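You operate a simulated robot arm through the tools that you are given. There is no shell and no other tool. Be economical: measure what you need, move in short steps, check, and stop when the job is done.

You are at the controls of a simulated robot arm. One attempt, no reset.

JOB
Steam the roll in the round dish on low and put it away in the top clear drawer.
Fine: one press of the yellow button; switch off before lifting the glass lid; lid on the black mat; shut the drawer; leave the dial set. Where these are worked on the way, their far stop is far enough and under half their travel is too little: top clear drawer.
Where things are to end (x, y in the base frame): roll within 0.03 m of [0.55, -0.2].

Only the result counts: the job must be done as asked and must still hold three seconds after the hand-in. Knocking over, shifting, dropping, spilling or breaking anything else fails it. Lids that push on must go on centred and level and be pressed home; caps that screw on are set level and turned clockwise until they are tight.

ROBOT AND FRAMES
A 6-joint arm with a two-finger parallel gripper, fixed in place. Base frame: the origin is at the foot of the arm, x ahead of it, y to its left, z up; the work surface is at about z = 0.8. Readings come in m, degrees, newtons and seconds.
With the tool pointing down near the work surface it reaches from about 0.26 to 0.68 m from the base axis. Its first joint turns from -66.0 to 66.0 degrees. Payload 2.9 kg.
The tool frame sits at the grasp point between the pads (the TCP): z along the fingers, y along the line on which they close. The tips reach 0.03 m beyond it. Largest opening 0.11 m; finger width 0.02, thickness 0.01; the body of the gripper, 0.048 by 0.112 m, starts 0.055 m behind the TCP.
Orientation is told as [roll, pitch, yaw] about the base's x, y, z axes, in that order, counted from this pose: with the fingers straight down and closing along the base's y, the tool's x points along the base's -x, its y along +y and its z along -z.

CONTROLS
- The arm moves only by the tool send_rows. Its argument "commands" is a list of rows, each a list of 7 numbers: the shift along the tool's x, y, z in units of 100 mm (1.0 is 100 mm), then the turn, a rotation vector about the tool's x, y, z in units of 45 degrees (1.0 is 45 degrees), then the finger opening in m, from 0 to 0.11. In form: [[dx, dy, dz, rx, ry, rz, fingers], ...]. A call has 1 to 10 rows; each row is the pose to reach, as a shift and turn from the pose commanded when the call began, along the tool's axes at that moment. A call with a number of a shift or a turn outside -1 to 1 is refused whole. A row lasts 0.2 s, in which the tool goes at most 0.05 m and 8.6 degrees; a call with a longer step from one row to the next is refused whole, and so is a gripper value outside its range. Where a pose cannot be reached the arm comes as near as it can. A force on the tool above 40 N (or 10 N above the force at the start of the call, whichever is more), or a blocked arm, ends the call early, and 0.2 s more pass. Each finger travels about 0.108 m/s and halts on what it meets, pressing with about 33 N; the grip force reading is that of the motor and also rises with nothing between the fingers. The clock runs only during rows and for 0.2 s after the last one: add rows that repeat a pose to give the fingers time. The reply holds the time, the measured pose of the TCP, the force on the tool along the base axes, the opening and the grip force, in the units named above and with some noise, with the torque about the TCP (base axes, N m) and any sound that the robot's microphone picked up.
- Cameras (640 x 400 px; columns grow to the right, rows downward): "scene" is fixed at [0.0773, 0.4342, 1.4049]; the picture's right is [-0.87, -0.50, 0.00], its down [-0.24, 0.42, -0.87] and it looks along [0.43, -0.76, -0.48] (base axes); focal length 330 px, centre (320, 200). "wrist" rides on the gripper at [0.072, 0.017, -0.103] in the tool frame; the picture's right is [-0.23, 0.97, 0.00], its down [-0.76, -0.18, -0.62] and it looks along [-0.61, -0.14, 0.78] (tool axes); focal length 222 px, centre (320, 200). There is no depth. A picture from a camera that has moved, and an enlarged one, comes with that camera's place and axes in the base frame and with its lens. The place of the scene camera against the robot may be out by one fixed shift of up to 0.025 m in any direction.
- camera(camera): a new picture of that camera. No time passes.
- zoom(camera, box): a new picture of the part [left, top, right, bottom] of that camera's present view, enlarged. No time passes.
- close_job(): hands the job in; it is judged then, once.

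Work in short steps. Places have to be worked out from the pictures, the camera data and where the tool is seen: move nearer, look again, correct. Check each grasp and each placing, and mend what went wrong. You have 120 turns and 84 pictures in all, those below and enlarged ones among them. Open the gripper and draw the arm clear of the work before you hand the job in, unless the task says otherwise; then end with one line.

The tools are called after "Emit:" by a JSON object that holds its "fn" and its "kwargs". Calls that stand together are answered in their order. send_rows: Moves the arm, as the interface text tells. Its arguments: {"type":"object","properties":{"commands":{"type":"array","items":{"type":"array","items":{"type":"number"}}}},"required":["commands"]} The other tools are called the same way: camera (camera) takes a picture; zoom (camera, box) takes an enlarged picture of a part of a camera's view; close_job () hands the job in.

At the start:

```text
clock: 0.0
position: [0.4611, -0.0503, 1.1695]
tcp_rot: [-0.1, 0.1, 0.0]
ft_force: [-0.2, -0.2, 0.3]
wrist_torque: [0.0, 0.02, -0.04]
grip_width: 0.1099
gripper_force: 0.1
```

scene: 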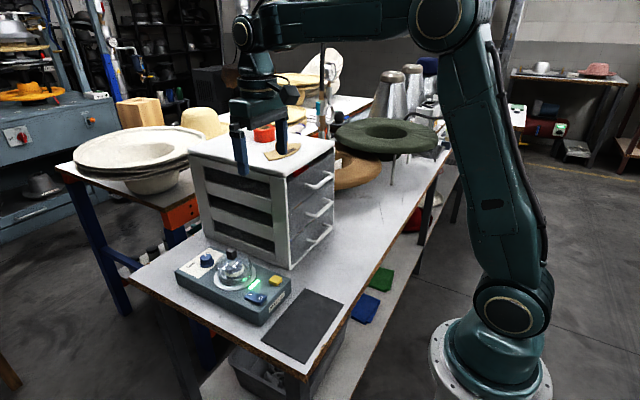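
wrist: 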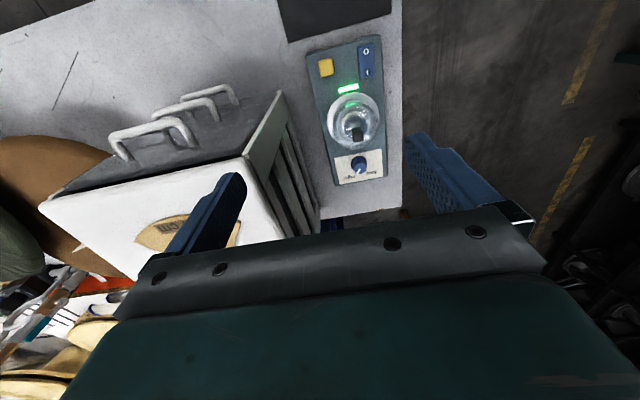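

I'll take close looks at the steamer and drawers first.

Emit:
{"fn": "zoom", "kwargs": {"camera": "scene", "box": [160, 220, 360, 345]}}

Emit:
{"fn": "zoom", "kwargs": {"camera": "wrist", "box": [270, 20, 430, 200]}}

Emit:
{"fn": "zoom", "kwargs": {"camera": "scene", "box": [180, 110, 350, 270]}}

```text
3.20 times, centred on (260, 282) of scene
camera zoom: at [0.0773, 0.4342, 1.4049], right [-0.87, -0.5, 0.0], down [-0.24, 0.42, -0.87], along [0.43, -0.76, -0.48], focal length 1055 px, centre (512, -64)
```

zoom: 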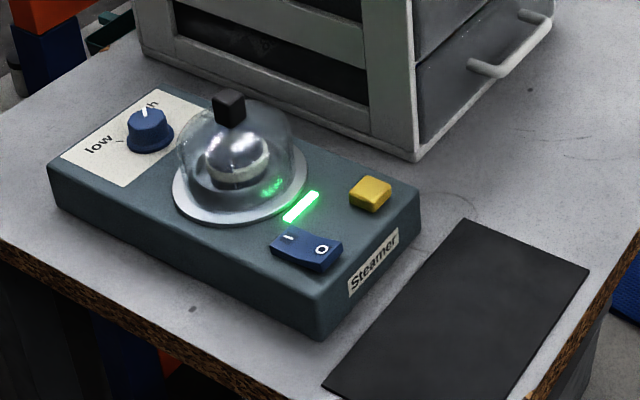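

```text
2.22 times, centred on (350, 110) of wrist
camera zoom: at [0.3886, -0.0326, 1.2721], right [0.23, 0.97, 0.0], down [0.76, -0.18, 0.62], along [0.61, -0.14, -0.78], focal length 494 px, centre (253, 400)
```

zoom: 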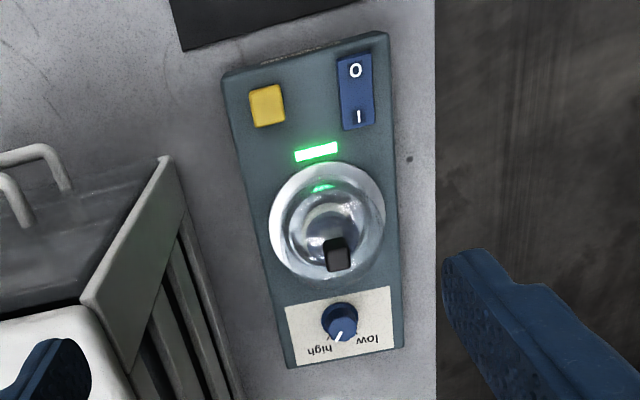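

```text
2.50 times, centred on (265, 190) of scene
camera zoom: at [0.0773, 0.4342, 1.4049], right [-0.87, -0.5, 0.0], down [-0.24, 0.42, -0.87], along [0.43, -0.76, -0.48], focal length 824 px, centre (458, 225)
```

zoom: 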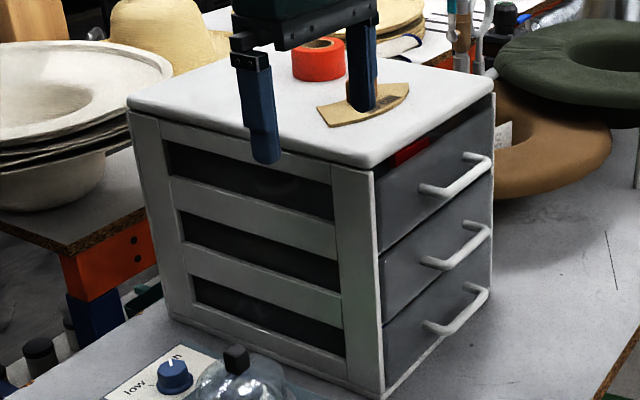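

The steamer top lies near x 0.43–0.66, y ≈ 0, and the cabinet front is at x ≈ 0.48. I'll come lower and further back for a closer view of the rocker, dial and dish.

Emit:
{"fn": "send_rows", "kwargs": {"commands": [[0.2, 0.2, 0.2, 0, 0, 0, 0.11], [0.4, 0.4, 0.4, 0, 0, 0, 0.11], [0.6, 0.6, 0.6, 0, 0, 0, 0.11], [0.8, 0.7, 0.8, 0, 0, 0, 0.11], [0.8, 0.7, 1.0, 0, 0, 0, 0.11], [0.8, 0.7, 1.0, 0, 0, 0, 0.11]]}}

Emit:
{"fn": "camera", "kwargs": {"camera": "wrist"}}

```text
clock: 1.4
position: [0.3816, 0.0207, 1.0695]
tcp_rot: [0.0, 0.0, -0.1]
ft_force: [-0.3, 0.6, -0.1]
wrist_torque: [0.0, 0.0, 0.01]
grip_width: 0.1101
gripper_force: 0.0
```

```text
78 pictures are left
camera wrist: at [0.3094, 0.0383, 1.1721], right [0.23, 0.97, 0.0], down [0.76, -0.18, 0.62], along [0.61, -0.14, -0.78], focal length 222 px, centre (320, 200)
```

wrist: 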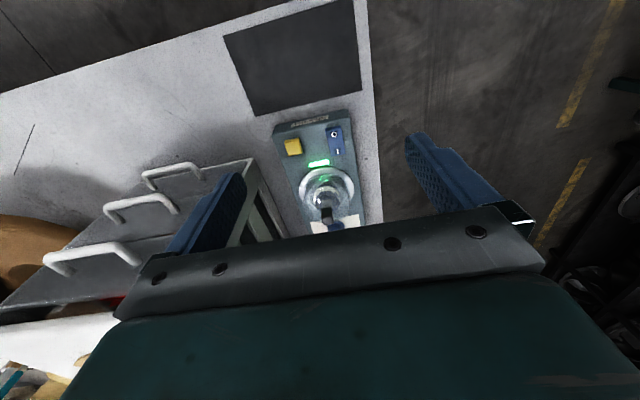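

Emit:
{"fn": "zoom", "kwargs": {"camera": "wrist", "box": [265, 105, 375, 240]}}

Emit:
{"fn": "zoom", "kwargs": {"camera": "wrist", "box": [0, 150, 220, 320]}}

Emit:
{"fn": "zoom", "kwargs": {"camera": "scene", "box": [205, 235, 295, 315]}}

```text
2.96 times, centred on (320, 172) of wrist
camera zoom: at [0.3094, 0.0383, 1.1721], right [0.23, 0.97, 0.0], down [0.76, -0.18, 0.62], along [0.61, -0.14, -0.78], focal length 658 px, centre (320, 282)
```

zoom: 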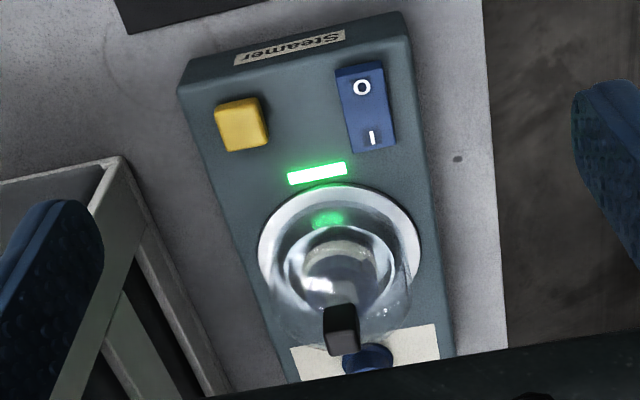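

```text
2.35 times, centred on (110, 235) of wrist
camera zoom: at [0.3094, 0.0383, 1.1721], right [0.23, 0.97, 0.0], down [0.76, -0.18, 0.62], along [0.61, -0.14, -0.78], focal length 523 px, centre (814, 118)
```

zoom: 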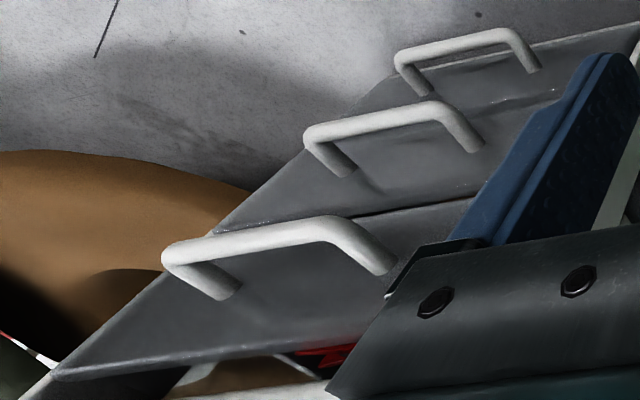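

```text
5.00 times, centred on (250, 275) of scene
camera zoom: at [0.0773, 0.4342, 1.4049], right [-0.87, -0.5, 0.0], down [-0.24, 0.42, -0.87], along [0.43, -0.76, -0.48], focal length 1648 px, centre (670, -175)
```

zoom: 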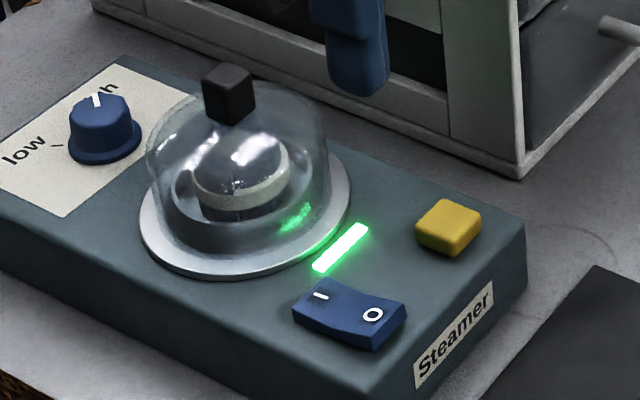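

The light is green and the dial points toward "high" (white mark on the -y side), so it needs turning to "low". I'll move above the dome to view the dial and dish from close up.

Emit:
{"fn": "send_rows", "kwargs": {"commands": [[-0.4, 0, 0, 0, 0, 0, 0.11], [-0.8, 0, 0, 0, 0, 0, 0.11], [-1.0, 0, 0, 0, 0, 0, 0.11]]}}

Emit:
{"fn": "send_rows", "kwargs": {"commands": [[-0.4, 0, 0.1, 0, 0, 0, 0.11], [-0.8, -0.1, 0.4, 0, 0, 0, 0.11], [-0.9, -0.1, 0.5, 0, 0, 0, 0.11], [-0.9, -0.1, 0.5, 0, 0, 0, 0.11]]}}

Emit:
{"fn": "camera", "kwargs": {"camera": "wrist"}}

Emit:
{"fn": "zoom", "kwargs": {"camera": "wrist", "box": [240, 40, 400, 200]}}

```text
clock: 2.2
position: [0.4798, 0.0199, 1.0672]
tcp_rot: [-0.1, 0.0, 0.0]
ft_force: [-0.4, 0.8, 0.0]
wrist_torque: [-0.01, 0.01, 0.0]
grip_width: 0.1098
gripper_force: 0.0
```

```text
refused: row 2 steps farther than a row can; nothing moved
```

```text
74 pictures are left
camera wrist: at [0.409, 0.0372, 1.1704], right [0.23, 0.97, 0.0], down [0.76, -0.18, 0.62], along [0.61, -0.14, -0.78], focal length 222 px, centre (320, 200)
```

wrist: 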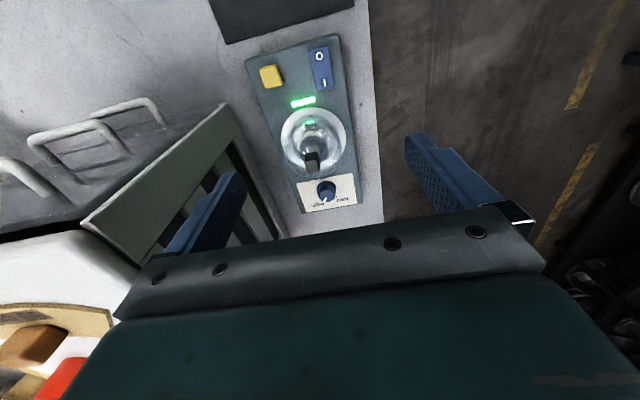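

```text
2.50 times, centred on (320, 120) of wrist
camera zoom: at [0.409, 0.0372, 1.1704], right [0.23, 0.97, 0.0], down [0.76, -0.18, 0.62], along [0.61, -0.14, -0.78], focal length 555 px, centre (320, 400)
```

zoom: 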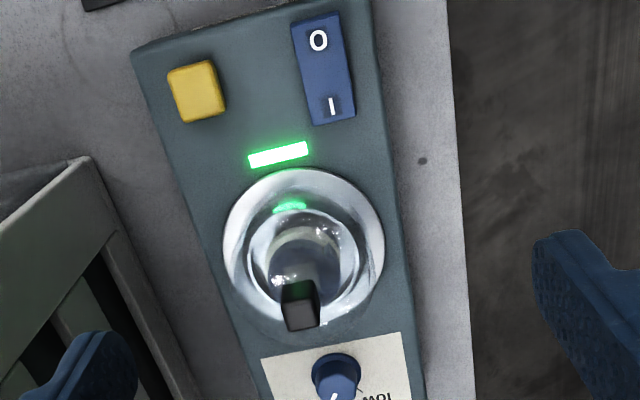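

One call was refused for step size; I'll redo the rest of the approach with smaller steps.

Emit:
{"fn": "send_rows", "kwargs": {"commands": [[-0.35, -0.05, 0.2, 0, 0, 0, 0.11], [-0.7, -0.1, 0.4, 0, 0, 0, 0.11], [-0.95, -0.1, 0.5, 0, 0, 0, 0.11], [-0.95, -0.1, 0.5, 0, 0, 0, 0.11]]}}

Emit:
{"fn": "camera", "kwargs": {"camera": "wrist"}}

Emit:
{"fn": "zoom", "kwargs": {"camera": "wrist", "box": [220, 40, 400, 200]}}

```text
clock: 3.2
position: [0.5775, 0.0072, 1.0183]
tcp_rot: [0.0, 0.0, 0.0]
ft_force: [1.2, 0.1, -0.1]
wrist_torque: [-0.01, 0.0, 0.01]
grip_width: 0.1102
gripper_force: 0.0
```

```text
72 pictures are left
camera wrist: at [0.5052, 0.0247, 1.1215], right [0.23, 0.97, 0.0], down [0.76, -0.18, 0.62], along [0.61, -0.14, -0.78], focal length 222 px, centre (320, 200)
```

wrist: 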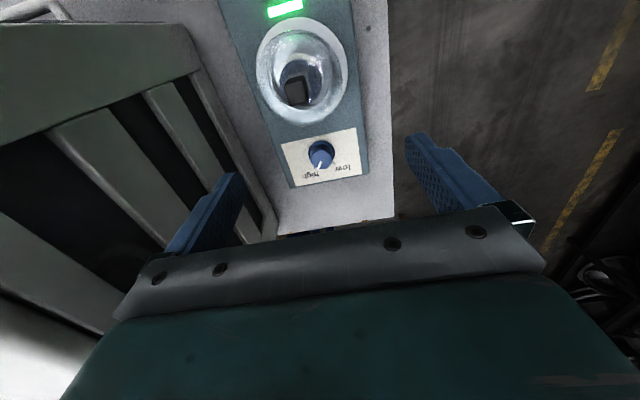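

```text
2.50 times, centred on (310, 120) of wrist
camera zoom: at [0.5052, 0.0247, 1.1215], right [0.23, 0.97, 0.0], down [0.76, -0.18, 0.62], along [0.61, -0.14, -0.78], focal length 555 px, centre (345, 400)
```

zoom: 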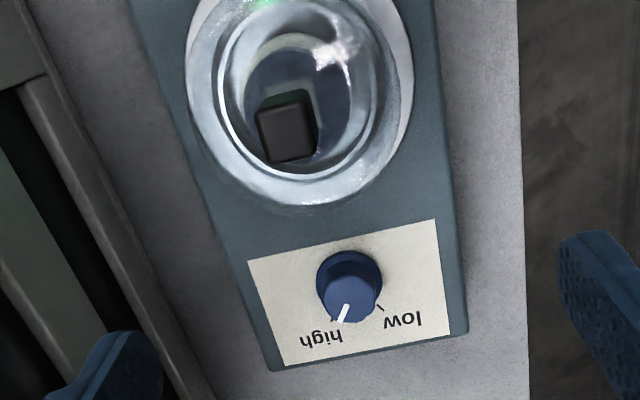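

Knob base sits at about (0.640, -0.004), surface z ≈ 0.85, mark at about -38°, "low" tick at about +40° (CCW from above). I'll go over the dial and pre-rotate by about -39° with a smaller opening.

Emit:
{"fn": "send_rows", "kwargs": {"commands": [[-0.2, -0.03, 0, 0, 0, 0.18, 0.06], [-0.4, -0.06, 0, 0, 0, 0.36, 0.06], [-0.55, -0.09, 0, 0, 0, 0.54, 0.06], [-0.625, -0.11, 0, 0, 0, 0.72, 0.06], [-0.625, -0.11, 0.0, 0, 0, 0.87, 0.06], [-0.625, -0.11, 0.4, 0, 0, 0.87, 0.06], [-0.625, -0.11, 0.7, 0, 0, 0.87, 0.06], [-0.625, -0.11, 0.7, 0, 0, 0.87, 0.06]]}}

Emit:
{"fn": "camera", "kwargs": {"camera": "wrist"}}

Emit:
{"fn": "zoom", "kwargs": {"camera": "scene", "box": [160, 180, 300, 300]}}

```text
clock: 5.0
position: [0.6413, -0.0024, 0.9477]
tcp_rot: [0.0, -0.1, -39.3]
ft_force: [-0.4, 0.4, -0.1]
wrist_torque: [-0.01, 0.03, 0.01]
grip_width: 0.06
gripper_force: 0.0
```

```text
70 pictures are left
camera wrist: at [0.5959, 0.0576, 1.0503], right [0.79, 0.61, 0.0], down [0.48, -0.62, 0.62], along [0.38, -0.49, -0.78], focal length 222 px, centre (320, 200)
```

wrist: 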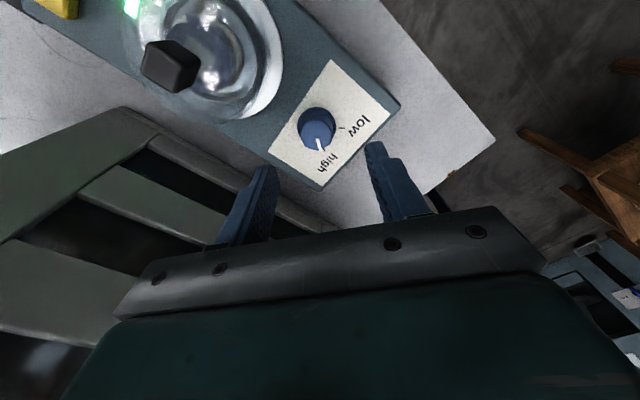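

```text
3.33 times, centred on (230, 240) of scene
camera zoom: at [0.0773, 0.4342, 1.4049], right [-0.87, -0.5, 0.0], down [-0.24, 0.42, -0.87], along [0.43, -0.76, -0.48], focal length 1099 px, centre (620, 67)
```

zoom: 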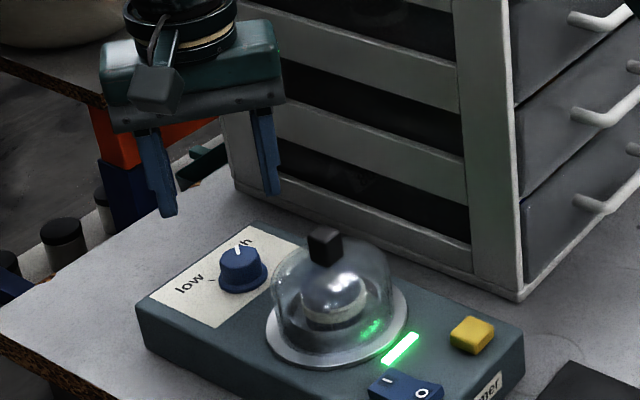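

Refined knob estimate (0.639, -0.001), top z ≈ 0.868. I'll descend until the tips are around z 0.855 and close on the knob.

Emit:
{"fn": "send_rows", "kwargs": {"commands": [[0.02, 0, 0.3, 0, 0, 0, 0.06], [0.02, 0, 0.5, 0, 0, 0, 0.06], [0.02, 0, 0.62, 0, 0, 0, 0.06], [0.02, 0, 0.62, 0, 0, 0, 0.045], [0.02, 0, 0.62, 0, 0, 0, 0.03], [0.02, 0, 0.62, 0, 0, 0, 0.02], [0.02, 0, 0.62, 0, 0, 0, 0.02]]}}

Emit:
{"fn": "zoom", "kwargs": {"camera": "scene", "box": [180, 220, 300, 310]}}

```text
clock: 6.6
position: [0.6368, -0.002, 0.8869]
tcp_rot: [-0.2, 0.2, -39.3]
ft_force: [-15.6, -18.2, 3.9]
wrist_torque: [-0.45, 0.75, -0.11]
grip_width: 0.0285
gripper_force: 44.6
```

```text
4.44 times, centred on (240, 265) of scene
camera zoom: at [0.0769, 0.4337, 1.405], right [-0.87, -0.5, 0.0], down [-0.24, 0.42, -0.87], along [0.43, -0.76, -0.48], focal length 1465 px, centre (676, -89)
```

zoom: 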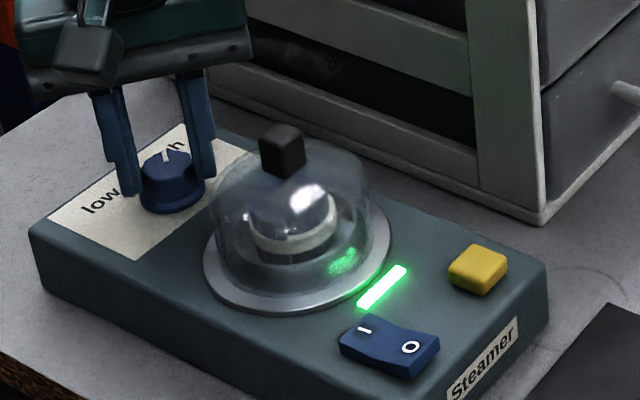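

The knob is gripped (0.0285 m) with some sideways load. I'll ease it along -y of the tool and turn CCW about 43° first.

Emit:
{"fn": "send_rows", "kwargs": {"commands": [[0.0, -0.04, 0, 0, 0, 0, 0.02], [0.0, -0.04, 0, 0, 0, -0.15, 0.02], [0.0, -0.04, 0, 0, 0, -0.3, 0.02], [0.0, -0.04, 0, 0, 0, -0.45, 0.02], [0.0, -0.04, 0, 0, 0, -0.6, 0.02], [0.0, -0.04, 0, 0, 0, -0.75, 0.02], [0.0, -0.04, 0, 0, 0, -0.9, 0.02], [0.0, -0.04, 0, 0, 0, -0.9, 0.02]]}}

Emit:
{"fn": "zoom", "kwargs": {"camera": "scene", "box": [180, 220, 300, 310]}}

```text
clock: 8.4
position: [0.6349, -0.0056, 0.8875]
tcp_rot: [0.0, 0.0, 1.3]
ft_force: [11.4, -23.3, -10.0]
wrist_torque: [-0.66, -0.84, -0.1]
grip_width: 0.0282
gripper_force: 45.1
```

```text
4.44 times, centred on (240, 265) of scene
camera zoom: at [0.0778, 0.4336, 1.405], right [-0.87, -0.5, 0.0], down [-0.24, 0.42, -0.87], along [0.43, -0.76, -0.48], focal length 1465 px, centre (676, -89)
```

zoom: 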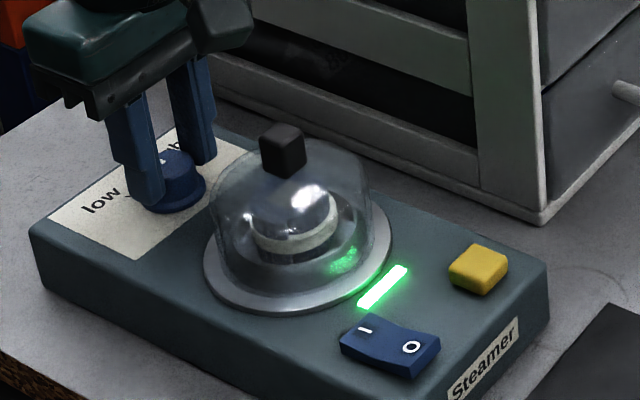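

It turns with the grip. I'll offset to relax the side load (-y, +x) and continue about 38°.

Emit:
{"fn": "send_rows", "kwargs": {"commands": [[-0.03, -0.04, 0, 0, 0, 0, 0.02], [-0.03, -0.04, 0, 0, 0, -0.15, 0.02], [-0.03, -0.04, 0, 0, 0, -0.3, 0.02], [-0.03, -0.04, 0, 0, 0, -0.45, 0.02], [-0.03, -0.04, 0, 0, 0, -0.6, 0.02], [-0.03, -0.04, 0, 0, 0, -0.75, 0.02], [-0.03, -0.04, 0, 0, 0, -0.85, 0.02], [-0.03, -0.04, 0, 0, 0, -0.85, 0.02]]}}

Emit:
{"fn": "zoom", "kwargs": {"camera": "scene", "box": [180, 220, 300, 310]}}

```text
clock: 10.2
position: [0.6398, -0.0061, 0.8886]
tcp_rot: [-0.1, -0.1, 39.8]
ft_force: [-2.9, -0.3, 0.0]
wrist_torque: [0.2, -0.27, -0.3]
grip_width: 0.0285
gripper_force: 44.5
```

```text
4.44 times, centred on (240, 265) of scene
camera zoom: at [0.0773, 0.4341, 1.4049], right [-0.87, -0.5, 0.0], down [-0.24, 0.42, -0.87], along [0.43, -0.76, -0.48], focal length 1465 px, centre (676, -89)
```

zoom: 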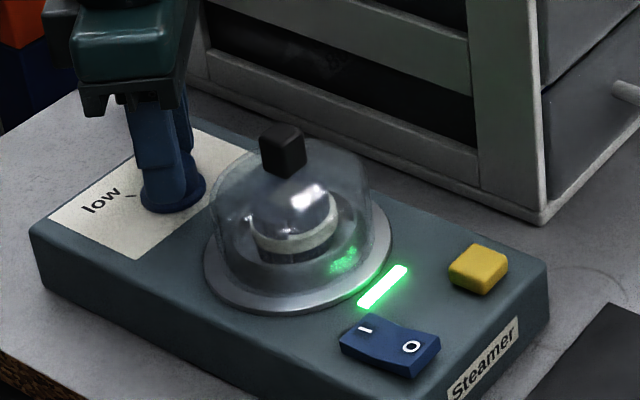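

Load is low and yaw is at +40°. I'll release and raise to look at the mark.

Emit:
{"fn": "send_rows", "kwargs": {"commands": [[0, 0, 0, 0, 0, 0, 0.06], [0, 0, 0, 0, 0, 0, 0.06], [0, 0, -0.4, 0, 0, 0, 0.06], [0, 0, -0.8, 0, 0, 0.0, 0.06], [0, 0, -0.8, 0, 0, 0.18, 0.06], [0, 0, -0.8, 0, 0, 0.36, 0.06], [0, 0, -0.8, 0, 0, 0.54, 0.06], [0, 0, -0.8, 0, 0, 0.72, 0.06], [0, 0, -0.8, 0, 0, 0.885, 0.06]]}}

Emit:
{"fn": "zoom", "kwargs": {"camera": "scene", "box": [180, 220, 300, 310]}}

Emit:
{"fn": "zoom", "kwargs": {"camera": "wrist", "box": [240, 40, 400, 200]}}

```text
clock: 12.2
position: [0.6382, -0.008, 0.9672]
tcp_rot: [0.0, 0.0, -0.4]
ft_force: [0.9, 0.2, 0.5]
wrist_torque: [0.01, 0.04, -0.03]
grip_width: 0.06
gripper_force: 0.0
```

```text
4.44 times, centred on (240, 265) of scene
camera zoom: at [0.0773, 0.4342, 1.4049], right [-0.87, -0.5, 0.0], down [-0.24, 0.42, -0.87], along [0.43, -0.76, -0.48], focal length 1465 px, centre (676, -89)
```

zoom: 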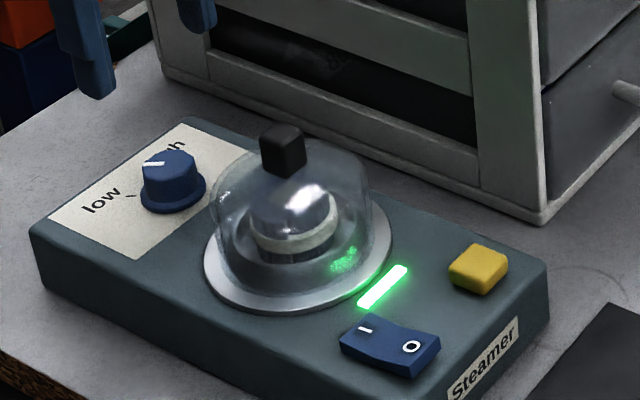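

```text
2.50 times, centred on (320, 120) of wrist
camera zoom: at [0.5653, 0.0108, 1.0701], right [0.23, 0.97, 0.0], down [0.76, -0.18, 0.62], along [0.61, -0.15, -0.78], focal length 555 px, centre (320, 400)
```

zoom: 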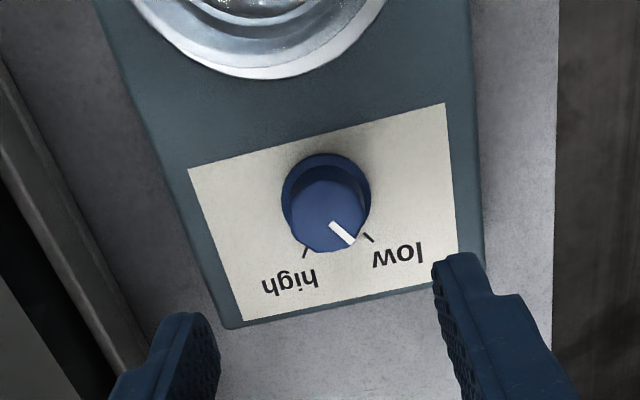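

The mark lines up with "low". Next: rise, go back over the dome to hover behind the yellow button, and look at the rocker and light.

Emit:
{"fn": "send_rows", "kwargs": {"commands": [[0, 0, -0.4, 0, 0, 0, 0.04], [0, 0, -0.7, 0, 0, 0, 0.02], [0.45, 0, -0.7, 0, 0, 0, 0.0], [0.9, 0, -0.7, 0, 0, 0, 0.0], [1.0, 0, -0.7, 0, 0, 0, 0.0]]}}

Emit:
{"fn": "send_rows", "kwargs": {"commands": [[0.45, -0.1, 0, 0, 0, 0, 0.0], [0.9, -0.25, 0, 0, 0, 0, 0.0], [0.92, -0.25, 0.4, 0, 0, 0, 0.0], [0.92, -0.25, 0.8, 0, 0, 0, 0.0], [0.92, -0.25, 0.9, 0, 0, 0, 0.0], [0.92, -0.25, 0.9, 0, 0, 0, 0.0]]}}

Emit:
{"fn": "camera", "kwargs": {"camera": "wrist"}}

Emit:
{"fn": "zoom", "kwargs": {"camera": "wrist", "box": [260, 60, 420, 200]}}

```text
clock: 13.4
position: [0.5384, -0.0093, 1.0387]
tcp_rot: [0.0, 0.1, -0.1]
ft_force: [0.9, -0.1, 0.0]
wrist_torque: [0.0, 0.01, 0.06]
grip_width: 0.0
gripper_force: 32.4
```

```text
clock: 14.8
position: [0.4476, -0.0296, 0.9451]
tcp_rot: [0.0, 0.1, -0.2]
ft_force: [0.1, 0.2, 0.8]
wrist_torque: [0.0, -0.01, 0.01]
grip_width: 0.0001
gripper_force: 32.9
```

```text
63 pictures are left
camera wrist: at [0.375, -0.0124, 1.0473], right [0.23, 0.97, 0.0], down [0.76, -0.18, 0.62], along [0.61, -0.14, -0.78], focal length 222 px, centre (320, 200)
```

wrist: 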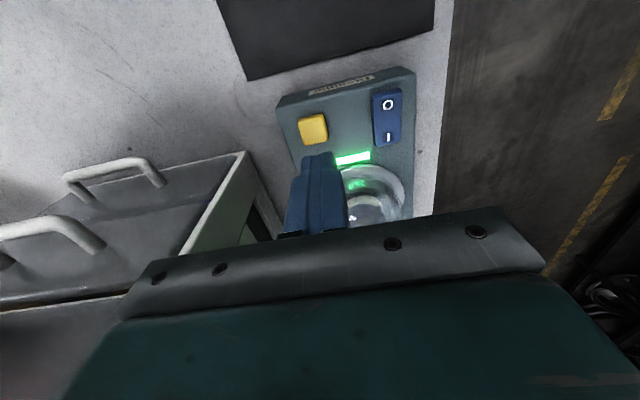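

```text
2.86 times, centred on (340, 130) of wrist
camera zoom: at [0.375, -0.0124, 1.0473], right [0.23, 0.97, 0.0], down [0.76, -0.18, 0.62], along [0.61, -0.14, -0.78], focal length 635 px, centre (263, 400)
```

zoom: 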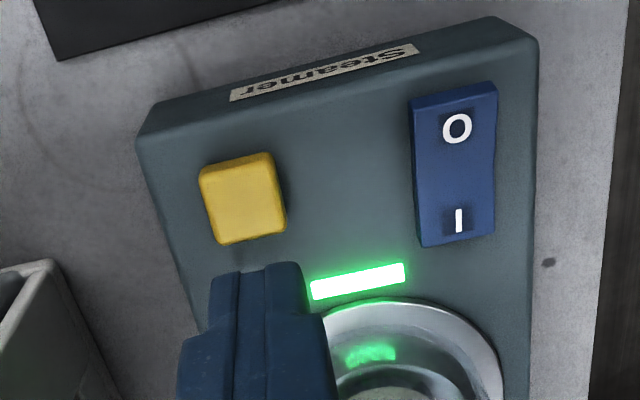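

The I end of the rocker is pressed (on, green light). Button centre ≈ (0.444, -0.034); I'll descend with closed fingertips to near its top first.

Emit:
{"fn": "send_rows", "kwargs": {"commands": [[0.03, -0.04, 0.3, 0, 0, 0, 0.0], [0.03, -0.04, 0.44, 0, 0, 0, 0.0], [0.03, -0.04, 0.5, 0, 0, 0, 0.0], [0.03, -0.04, 0.5, 0, 0, 0, 0.0]]}}

Emit:
{"fn": "zoom", "kwargs": {"camera": "scene", "box": [220, 230, 310, 310]}}

```text
clock: 15.8
position: [0.4434, -0.0349, 0.8946]
tcp_rot: [0.0, 0.1, -0.2]
ft_force: [-0.1, 0.3, -0.6]
wrist_torque: [0.03, -0.02, -0.02]
grip_width: 0.0
gripper_force: 33.0
```

```text
5.00 times, centred on (265, 270) of scene
camera zoom: at [0.0773, 0.4342, 1.4049], right [-0.87, -0.5, 0.0], down [-0.24, 0.42, -0.87], along [0.43, -0.76, -0.48], focal length 1648 px, centre (595, -150)
```

zoom: 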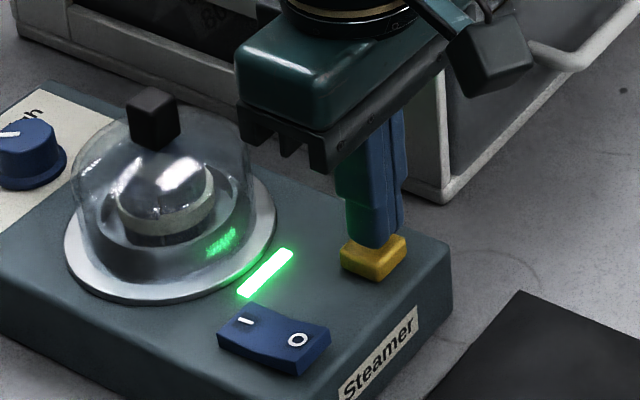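

Tips are just above the button. Press slowly downward and stop on force.

Emit:
{"fn": "send_rows", "kwargs": {"commands": [[0, 0, 0.03, 0, 0, 0, 0.0], [0, 0, 0.05, 0, 0, 0, 0.0], [0, 0, 0.07, 0, 0, 0, 0.0], [0, 0, 0.09, 0, 0, 0, 0.0]]}}

Emit:
{"fn": "zoom", "kwargs": {"camera": "scene", "box": [220, 230, 310, 310]}}

```text
clock: 16.8
position: [0.4426, -0.0346, 0.8886]
tcp_rot: [0.0, 0.0, -0.2]
ft_force: [0.8, 0.5, 0.8]
wrist_torque: [-0.02, 0.01, -0.01]
grip_width: 0.0002
gripper_force: 32.7
```

```text
5.00 times, centred on (265, 270) of scene
camera zoom: at [0.0773, 0.4342, 1.4049], right [-0.87, -0.5, 0.0], down [-0.24, 0.42, -0.87], along [0.43, -0.76, -0.48], focal length 1648 px, centre (595, -150)
```

zoom: 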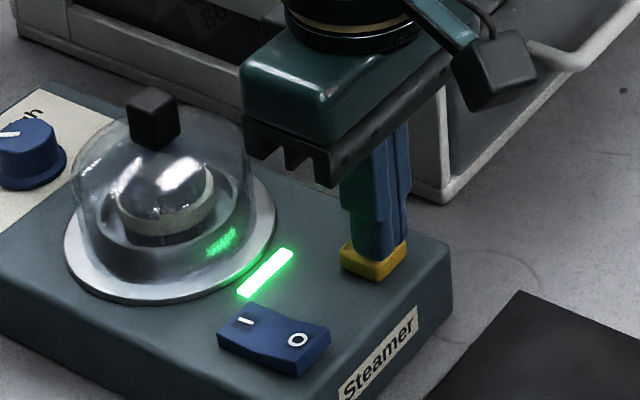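

No contact force yet (tip ≈ 0.859). Continue slowly.

Emit:
{"fn": "send_rows", "kwargs": {"commands": [[0, 0, 0.02, 0, 0, 0, 0.0], [0, 0, 0.04, 0, 0, 0, 0.0], [0, 0, 0.06, 0, 0, 0, 0.0], [0, 0, 0.06, 0, 0, 0, 0.0]]}}

Emit:
{"fn": "zoom", "kwargs": {"camera": "scene", "box": [220, 230, 310, 310]}}

```text
clock: 17.8
position: [0.4431, -0.035, 0.8826]
tcp_rot: [0.0, 0.1, -0.2]
ft_force: [-1.2, 0.8, 5.1]
wrist_torque: [0.03, 0.03, -0.02]
grip_width: 0.0
gripper_force: 32.7
heard: click
```

```text
5.00 times, centred on (265, 270) of scene
camera zoom: at [0.0772, 0.4342, 1.4049], right [-0.87, -0.5, 0.0], down [-0.24, 0.42, -0.87], along [0.43, -0.76, -0.48], focal length 1648 px, centre (595, -150)
```

zoom: 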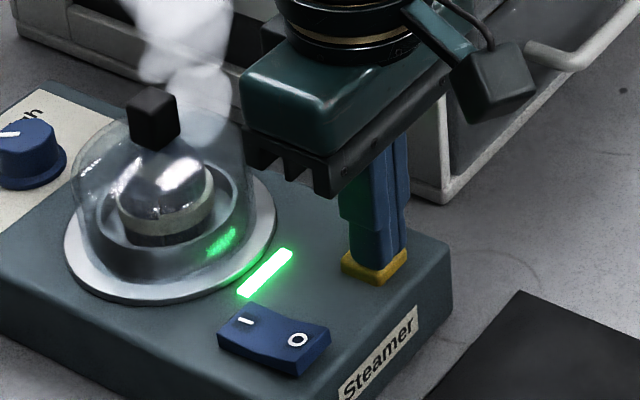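

Click heard and steam is rising: the press registered. Rise cleanly.

Emit:
{"fn": "send_rows", "kwargs": {"commands": [[0, 0, -0.3, 0, 0, 0, 0.0], [0, 0, -0.7, 0, 0, 0, 0.0], [0.4, 0, -0.9, 0, 0, 0, 0.03], [0.8, 0, -0.95, 0, 0, 0, 0.05], [0.95, 0, -0.95, 0, 0, 0, 0.06]]}}

Emit:
{"fn": "camera", "kwargs": {"camera": "scene"}}

Emit:
{"fn": "camera", "kwargs": {"camera": "wrist"}}

```text
clock: 19.0
position: [0.3467, -0.035, 0.9794]
tcp_rot: [0.0, -0.1, -0.3]
ft_force: [-0.6, -0.2, -0.3]
wrist_torque: [0.02, -0.01, 0.02]
grip_width: 0.0599
gripper_force: 0.0
```

```text
58 pictures are left
```

scene: 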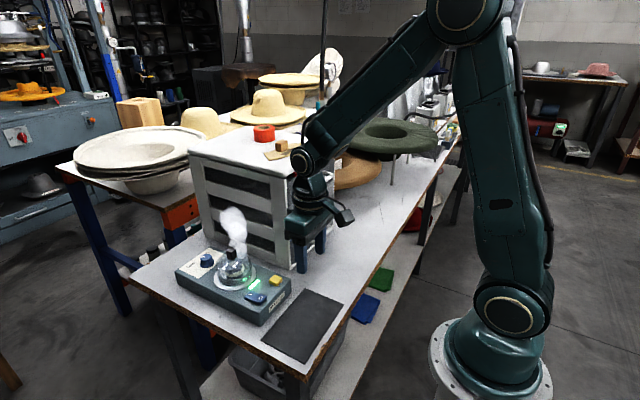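

```text
57 pictures are left
camera wrist: at [0.2746, -0.0175, 1.0809], right [0.23, 0.97, 0.0], down [0.76, -0.18, 0.62], along [0.61, -0.14, -0.78], focal length 222 px, centre (320, 200)
```

wrist: 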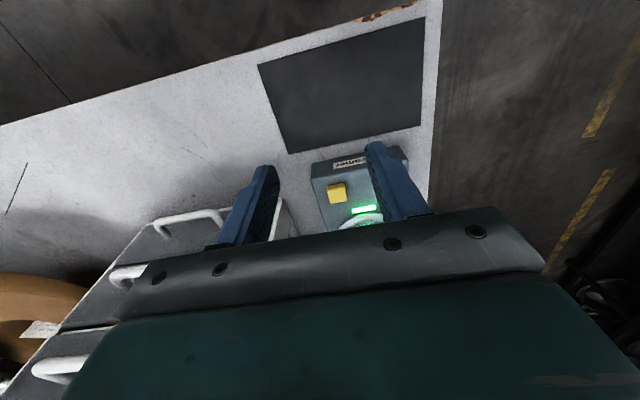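

Steam is running. Meanwhile I'll prepare the drawer: top handle bar is near x 0.444, z 1.012, y -0.22…-0.32. I rise and yaw -90° so the fingers can straddle the bar.

Emit:
{"fn": "send_rows", "kwargs": {"commands": [[0, -0.0, -0.4, 0, 0, 0.18, 0.06], [0, -0.1, -0.8, 0, 0, 0.36, 0.06], [0, -0.4, -1.0, 0, 0, 0.54, 0.05], [0, -0.7, -1.0, 0, 0, 0.72, 0.04], [0, -0.9, -1.0, 0, 0, 0.88, 0.04], [0, -1.0, -1.0, 0, 0, 1.0, 0.04]]}}

Emit:
{"fn": "send_rows", "kwargs": {"commands": [[0, 0, -0.2, 0, 0, 0.18, 0.04], [0, 0, -0.4, 0, 0, 0.36, 0.04], [0, 0, -0.4, 0, 0, 0.54, 0.04], [0, 0, -0.4, 0, 0, 0.72, 0.04], [0, 0, -0.4, 0, 0, 0.9, 0.04], [0, 0, -0.4, 0, 0, 1.0, 0.04], [0, 0, -0.4, 0, 0, 1.0, 0.04]]}}

Emit:
{"fn": "camera", "kwargs": {"camera": "wrist"}}

```text
clock: 20.4
position: [0.3458, -0.1348, 1.0784]
tcp_rot: [0.0, 0.0, -45.4]
ft_force: [-0.7, -0.2, -0.6]
wrist_torque: [0.01, -0.01, -0.03]
grip_width: 0.0398
gripper_force: 0.0
```

```text
clock: 22.0
position: [0.3472, -0.1346, 1.1189]
tcp_rot: [0.0, 0.0, -90.4]
ft_force: [-0.7, -0.8, 0.1]
wrist_torque: [0.02, 0.01, 0.01]
grip_width: 0.0398
gripper_force: 0.1
```

```text
56 pictures are left
camera wrist: at [0.3651, -0.0615, 1.2211], right [0.97, -0.23, 0.0], down [-0.18, -0.76, 0.62], along [-0.15, -0.61, -0.78], focal length 222 px, centre (320, 200)
```

wrist: 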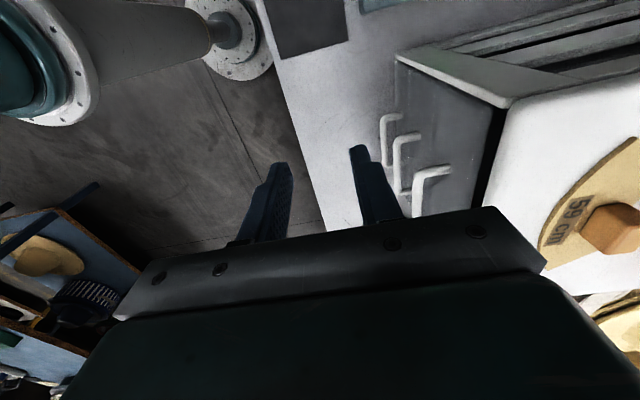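

Emit:
{"fn": "zoom", "kwargs": {"camera": "wrist", "box": [360, 60, 540, 220]}}

Emit:
{"fn": "zoom", "kwargs": {"camera": "scene", "box": [200, 170, 340, 310]}}

```text
2.50 times, centred on (450, 140) of wrist
camera zoom: at [0.3651, -0.0615, 1.2211], right [0.97, -0.23, 0.0], down [-0.18, -0.76, 0.62], along [-0.15, -0.61, -0.78], focal length 555 px, centre (-5, 350)
```

zoom: 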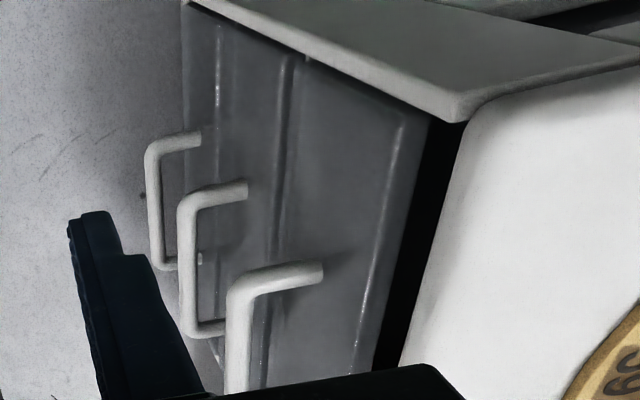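

```text
2.86 times, centred on (270, 240) of scene
camera zoom: at [0.0773, 0.4342, 1.4049], right [-0.87, -0.5, 0.0], down [-0.24, 0.42, -0.87], along [0.43, -0.76, -0.48], focal length 942 px, centre (463, 86)
```

zoom: 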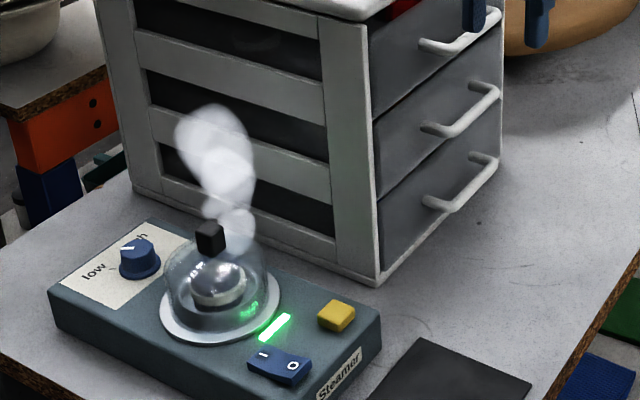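

Bar resolved: x ≈ 0.438, z ≈ 1.0145, face at x ≈ 0.47, plate top z ≈ 1.07. I'll move above the bar at y ≈ -0.25.

Emit:
{"fn": "send_rows", "kwargs": {"commands": [[-0.3, 0.3, 0, 0, 0, 0, 0.03], [-0.6, 0.6, 0, 0, 0, 0, 0.03], [-0.9, 0.85, 0, 0, 0, 0, 0.03], [-1.0, 0.91, 0, 0, 0, 0, 0.03], [-1.0, 0.91, 0.2, 0, 0, 0, 0.03], [-1.0, 0.91, 0.2, 0, 0, 0, 0.03]]}}

Emit:
{"fn": "zoom", "kwargs": {"camera": "wrist", "box": [220, 60, 420, 220]}}

```text
clock: 23.4
position: [0.4376, -0.2346, 1.0952]
tcp_rot: [0.0, 0.1, -90.2]
ft_force: [-0.5, -0.6, 0.5]
wrist_torque: [0.0, 0.0, 0.02]
grip_width: 0.0302
gripper_force: 0.1
```

```text
2.50 times, centred on (320, 140) of wrist
camera zoom: at [0.4554, -0.1629, 1.1977], right [0.97, -0.23, 0.0], down [-0.18, -0.76, 0.62], along [-0.14, -0.61, -0.78], focal length 555 px, centre (320, 350)
```

zoom: 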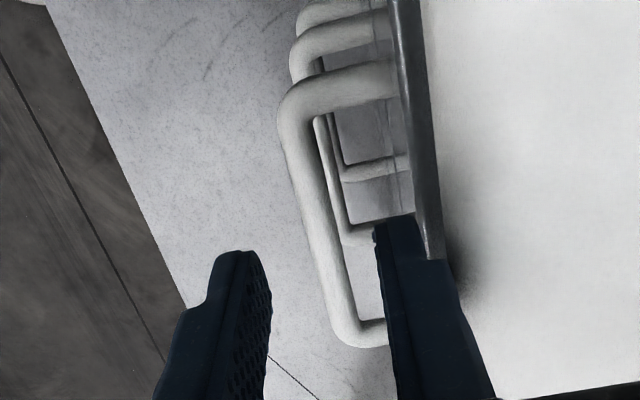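

Fingers straddle the bar well. Descend to TCP z ≈ 1.027 and close.

Emit:
{"fn": "send_rows", "kwargs": {"commands": [[-0.2, -0.01, 0.2, 0, 0, 0, 0.03], [-0.2, -0.01, 0.45, 0, 0, 0, 0.03], [-0.2, -0.01, 0.68, 0, 0, 0, 0.03], [-0.2, -0.01, 0.68, 0, 0, 0, 0.03], [-0.2, -0.01, 0.68, 0, 0, 0, 0.0], [-0.2, -0.01, 0.68, 0, 0, 0, 0.0]]}}

Emit:
{"fn": "zoom", "kwargs": {"camera": "scene", "box": [200, 140, 360, 310]}}

```text
clock: 24.1
position: [0.4404, -0.2563, 1.0586]
tcp_rot: [1.4, -0.7, -90.0]
ft_force: [-1.9, -1.1, 6.5]
wrist_torque: [0.07, -0.14, 0.01]
grip_width: 0.0293
gripper_force: 0.0
stopped in row 3: the force on the tool passed its limit at 63 N (the readings are from after the stop); the commanded pose is now the measured one
```

```text
2.35 times, centred on (280, 225) of scene
camera zoom: at [0.0772, 0.4342, 1.4049], right [-0.87, -0.5, 0.0], down [-0.24, 0.42, -0.87], along [0.43, -0.76, -0.48], focal length 776 px, centre (414, 141)
```

zoom: 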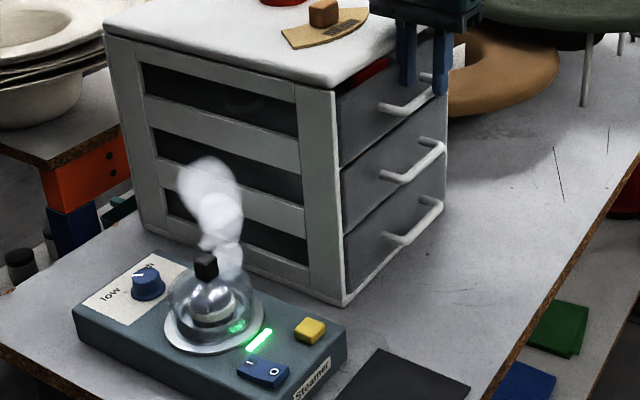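

The descent was stopped by contact at tip z ≈ 1.029. Let me look at what touches before doing anything.

Emit:
{"fn": "camera", "kwargs": {"camera": "wrist"}}

Emit:
{"fn": "zoom", "kwargs": {"camera": "scene", "box": [270, 120, 350, 200]}}

```text
51 pictures are left
camera wrist: at [0.4547, -0.1824, 1.1606], right [0.97, -0.23, 0.02], down [-0.19, -0.75, 0.63], along [-0.12, -0.62, -0.78], focal length 222 px, centre (320, 200)
```

wrist: 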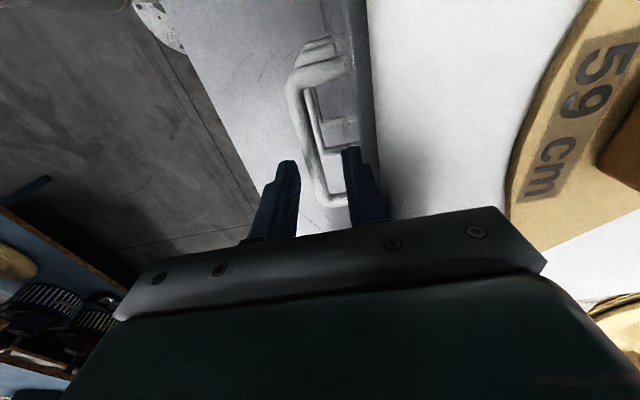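

```text
5.00 times, centred on (310, 160) of scene
camera zoom: at [0.0772, 0.4342, 1.4049], right [-0.87, -0.5, 0.0], down [-0.24, 0.42, -0.87], along [0.43, -0.76, -0.48], focal length 1648 px, centre (370, 400)
```

zoom: 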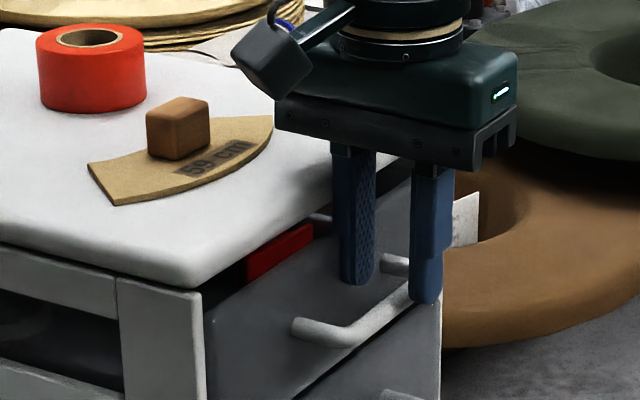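

Emit:
{"fn": "zoom", "kwargs": {"camera": "wrist", "box": [250, 30, 410, 230]}}

```text
2.00 times, centred on (330, 130) of wrist
camera zoom: at [0.4547, -0.1824, 1.1606], right [0.97, -0.23, 0.02], down [-0.19, -0.75, 0.63], along [-0.12, -0.62, -0.78], focal length 444 px, centre (300, 340)
```

zoom: 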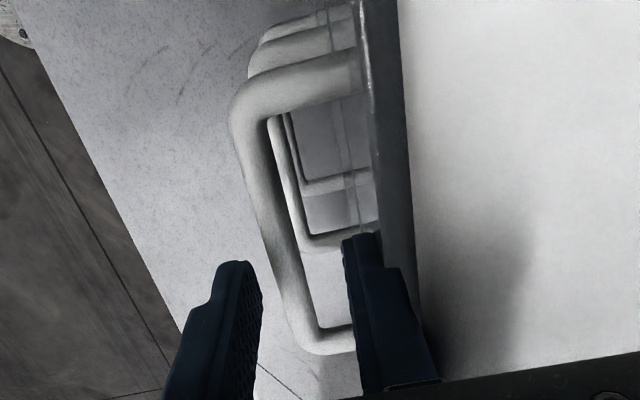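

The inner finger's thicker step is overlapping the drawer front/plate edge. I'll rise, level the tool, narrow the opening to 24 mm and shift slightly to -x.

Emit:
{"fn": "send_rows", "kwargs": {"commands": [[0, 0, -0.15, 0, 0, 0, 0.03], [0, -0.05, -0.3, 0.016, -0.031, 0, 0.024], [0, -0.05, -0.3, 0.016, -0.031, 0, 0.024], [0, -0.05, -0.3, 0.016, -0.031, 0, 0.024]]}}

Emit:
{"fn": "zoom", "kwargs": {"camera": "wrist", "box": [250, 30, 410, 230]}}

```text
clock: 25.1
position: [0.4368, -0.2555, 1.0882]
tcp_rot: [0.3, -2.0, -90.2]
ft_force: [0.6, 0.7, 0.2]
wrist_torque: [-0.02, -0.02, -0.02]
grip_width: 0.024
gripper_force: 0.1
```

```text
2.00 times, centred on (330, 130) of wrist
camera zoom: at [0.4523, -0.1795, 1.1889], right [0.97, -0.23, 0.02], down [-0.18, -0.74, 0.65], along [-0.14, -0.63, -0.76], focal length 444 px, centre (300, 340)
```

zoom: 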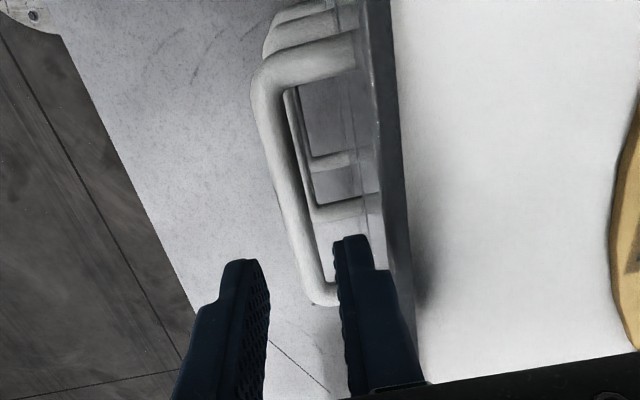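

I misread the Euler axes; correcting the small tilt now, then descend to 1.03 slowly.

Emit:
{"fn": "send_rows", "kwargs": {"commands": [[0, -0.01, 0.1, 0.007, 0.044, 0, 0.024], [0, -0.01, 0.25, 0.007, 0.044, 0, 0.024], [0, -0.01, 0.4, 0.007, 0.044, 0, 0.024], [0, -0.01, 0.5, 0.007, 0.044, 0, 0.024], [0, -0.01, 0.57, 0.007, 0.044, 0, 0.024], [0, -0.01, 0.57, 0.007, 0.044, 0, 0.024]]}}

Emit:
{"fn": "zoom", "kwargs": {"camera": "wrist", "box": [250, 30, 410, 230]}}

```text
clock: 26.5
position: [0.4353, -0.2587, 1.0356]
tcp_rot: [0.5, -0.1, -90.0]
ft_force: [-10.5, 5.3, 29.6]
wrist_torque: [0.46, -1.62, 0.4]
grip_width: 0.0239
gripper_force: 0.0
```

```text
2.00 times, centred on (330, 130) of wrist
camera zoom: at [0.4511, -0.1846, 1.1373], right [0.97, -0.23, 0.01], down [-0.18, -0.76, 0.62], along [-0.14, -0.61, -0.78], focal length 444 px, centre (300, 340)
```

zoom: 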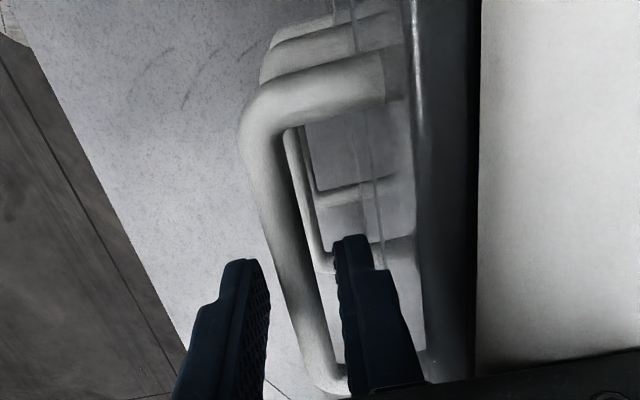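

Force/torque imply the gripper body is resting on the top plate (plate nearer z ≈ 1.09). The tips already reach z ≈ 1.006, below the bar, so I raise 5 mm and close on the bar.

Emit:
{"fn": "send_rows", "kwargs": {"commands": [[0, 0, -0.06, 0, 0, 0, 0.024], [0, 0, -0.06, 0, 0, 0, 0.015], [0, 0, -0.06, 0, 0, 0, 0.005], [0, 0, -0.06, 0, 0, 0, 0.005]]}}

Emit:
{"fn": "zoom", "kwargs": {"camera": "scene", "box": [200, 120, 360, 310]}}

```text
clock: 27.5
position: [0.4333, -0.2581, 1.0347]
tcp_rot: [-0.1, 0.0, -90.0]
ft_force: [1.6, -1.3, -13.6]
wrist_torque: [-0.72, -0.26, 0.72]
grip_width: 0.0104
gripper_force: 45.5
```

```text
2.11 times, centred on (280, 215) of scene
camera zoom: at [0.0775, 0.434, 1.4049], right [-0.87, -0.5, 0.0], down [-0.24, 0.42, -0.87], along [0.43, -0.76, -0.48], focal length 694 px, centre (404, 168)
```

zoom: 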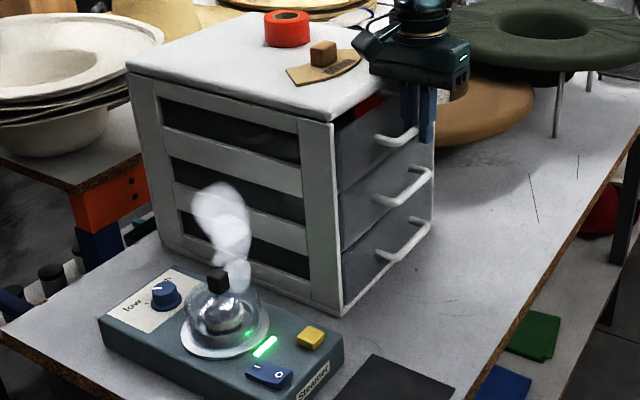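

The bar is held (10.4 mm). Pull the drawer out along -x in moderate steps.

Emit:
{"fn": "send_rows", "kwargs": {"commands": [[0, -0.1, 0.01, 0, 0, 0, 0.005], [0, -0.25, 0.01, 0, 0, 0, 0.005], [0, -0.4, 0.01, 0, 0, 0, 0.005], [0, -0.55, 0.01, 0, 0, 0, 0.005], [0, -0.7, 0.01, 0, 0, 0, 0.005], [0, -0.85, 0.01, 0, 0, 0, 0.005], [0, -1.0, 0.01, 0, 0, 0, 0.005]]}}

Emit:
{"fn": "zoom", "kwargs": {"camera": "scene", "box": [180, 120, 380, 310]}}

```text
clock: 29.1
position: [0.3334, -0.2576, 1.0345]
tcp_rot: [0.2, -0.1, -90.1]
ft_force: [0.4, 9.3, 6.0]
wrist_torque: [-0.76, -0.06, 0.54]
grip_width: 0.0106
gripper_force: 45.4
```

```text
2.11 times, centred on (280, 215) of scene
camera zoom: at [0.0773, 0.4345, 1.4048], right [-0.87, -0.5, 0.0], down [-0.24, 0.42, -0.87], along [0.43, -0.76, -0.48], focal length 694 px, centre (404, 168)
```

zoom: 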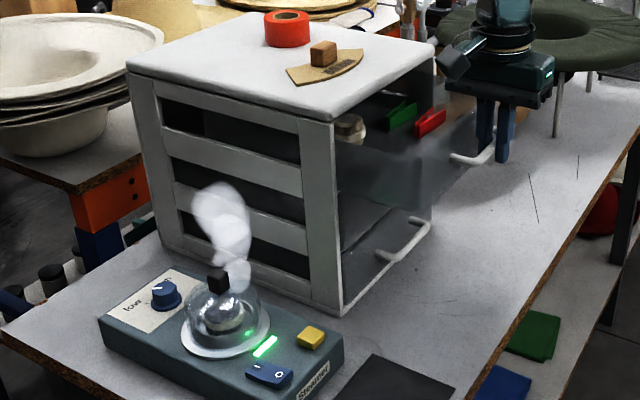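

Open 0.10 m with contents (clips, a round item) visible and no stop yet. Pull further.

Emit:
{"fn": "send_rows", "kwargs": {"commands": [[0, -0.15, 0, 0, 0, 0, 0.005], [0, -0.3, 0, 0, 0, 0, 0.005], [0, -0.4, 0, 0, 0, 0, 0.005], [0, -0.5, 0, 0, 0, 0, 0.005], [0, -0.6, 0, 0, 0, 0, 0.005]]}}

Emit:
{"fn": "zoom", "kwargs": {"camera": "scene", "box": [180, 120, 380, 310]}}

```text
clock: 30.3
position: [0.2731, -0.2571, 1.036]
tcp_rot: [0.1, 0.0, -90.1]
ft_force: [-0.5, 2.8, -6.1]
wrist_torque: [-0.1, 0.02, 0.47]
grip_width: 0.0104
gripper_force: 45.2
```

```text
2.11 times, centred on (280, 215) of scene
camera zoom: at [0.0774, 0.4342, 1.4048], right [-0.87, -0.5, 0.0], down [-0.24, 0.42, -0.87], along [0.43, -0.76, -0.48], focal length 694 px, centre (404, 168)
```

zoom: 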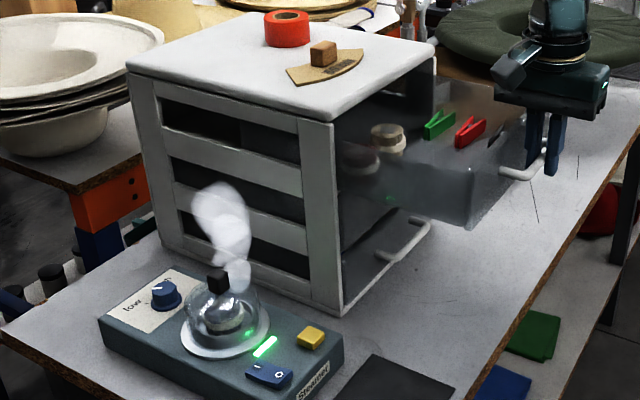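

Still no stop; pull another few cm for a clear opening.

Emit:
{"fn": "send_rows", "kwargs": {"commands": [[0, -0.1, 0, 0, 0, 0, 0.005], [0, -0.2, 0, 0, 0, 0, 0.005], [0, -0.3, 0, 0, 0, 0, 0.005], [0, -0.4, 0, 0, 0, 0, 0.005], [0, -0.4, 0, 0, 0, 0, 0.005]]}}

```text
clock: 31.5
position: [0.2339, -0.2577, 1.0344]
tcp_rot: [0.1, 0.0, -89.9]
ft_force: [0.2, 12.0, 7.6]
wrist_torque: [0.81, 0.0, 0.54]
grip_width: 0.0104
gripper_force: 45.1
```

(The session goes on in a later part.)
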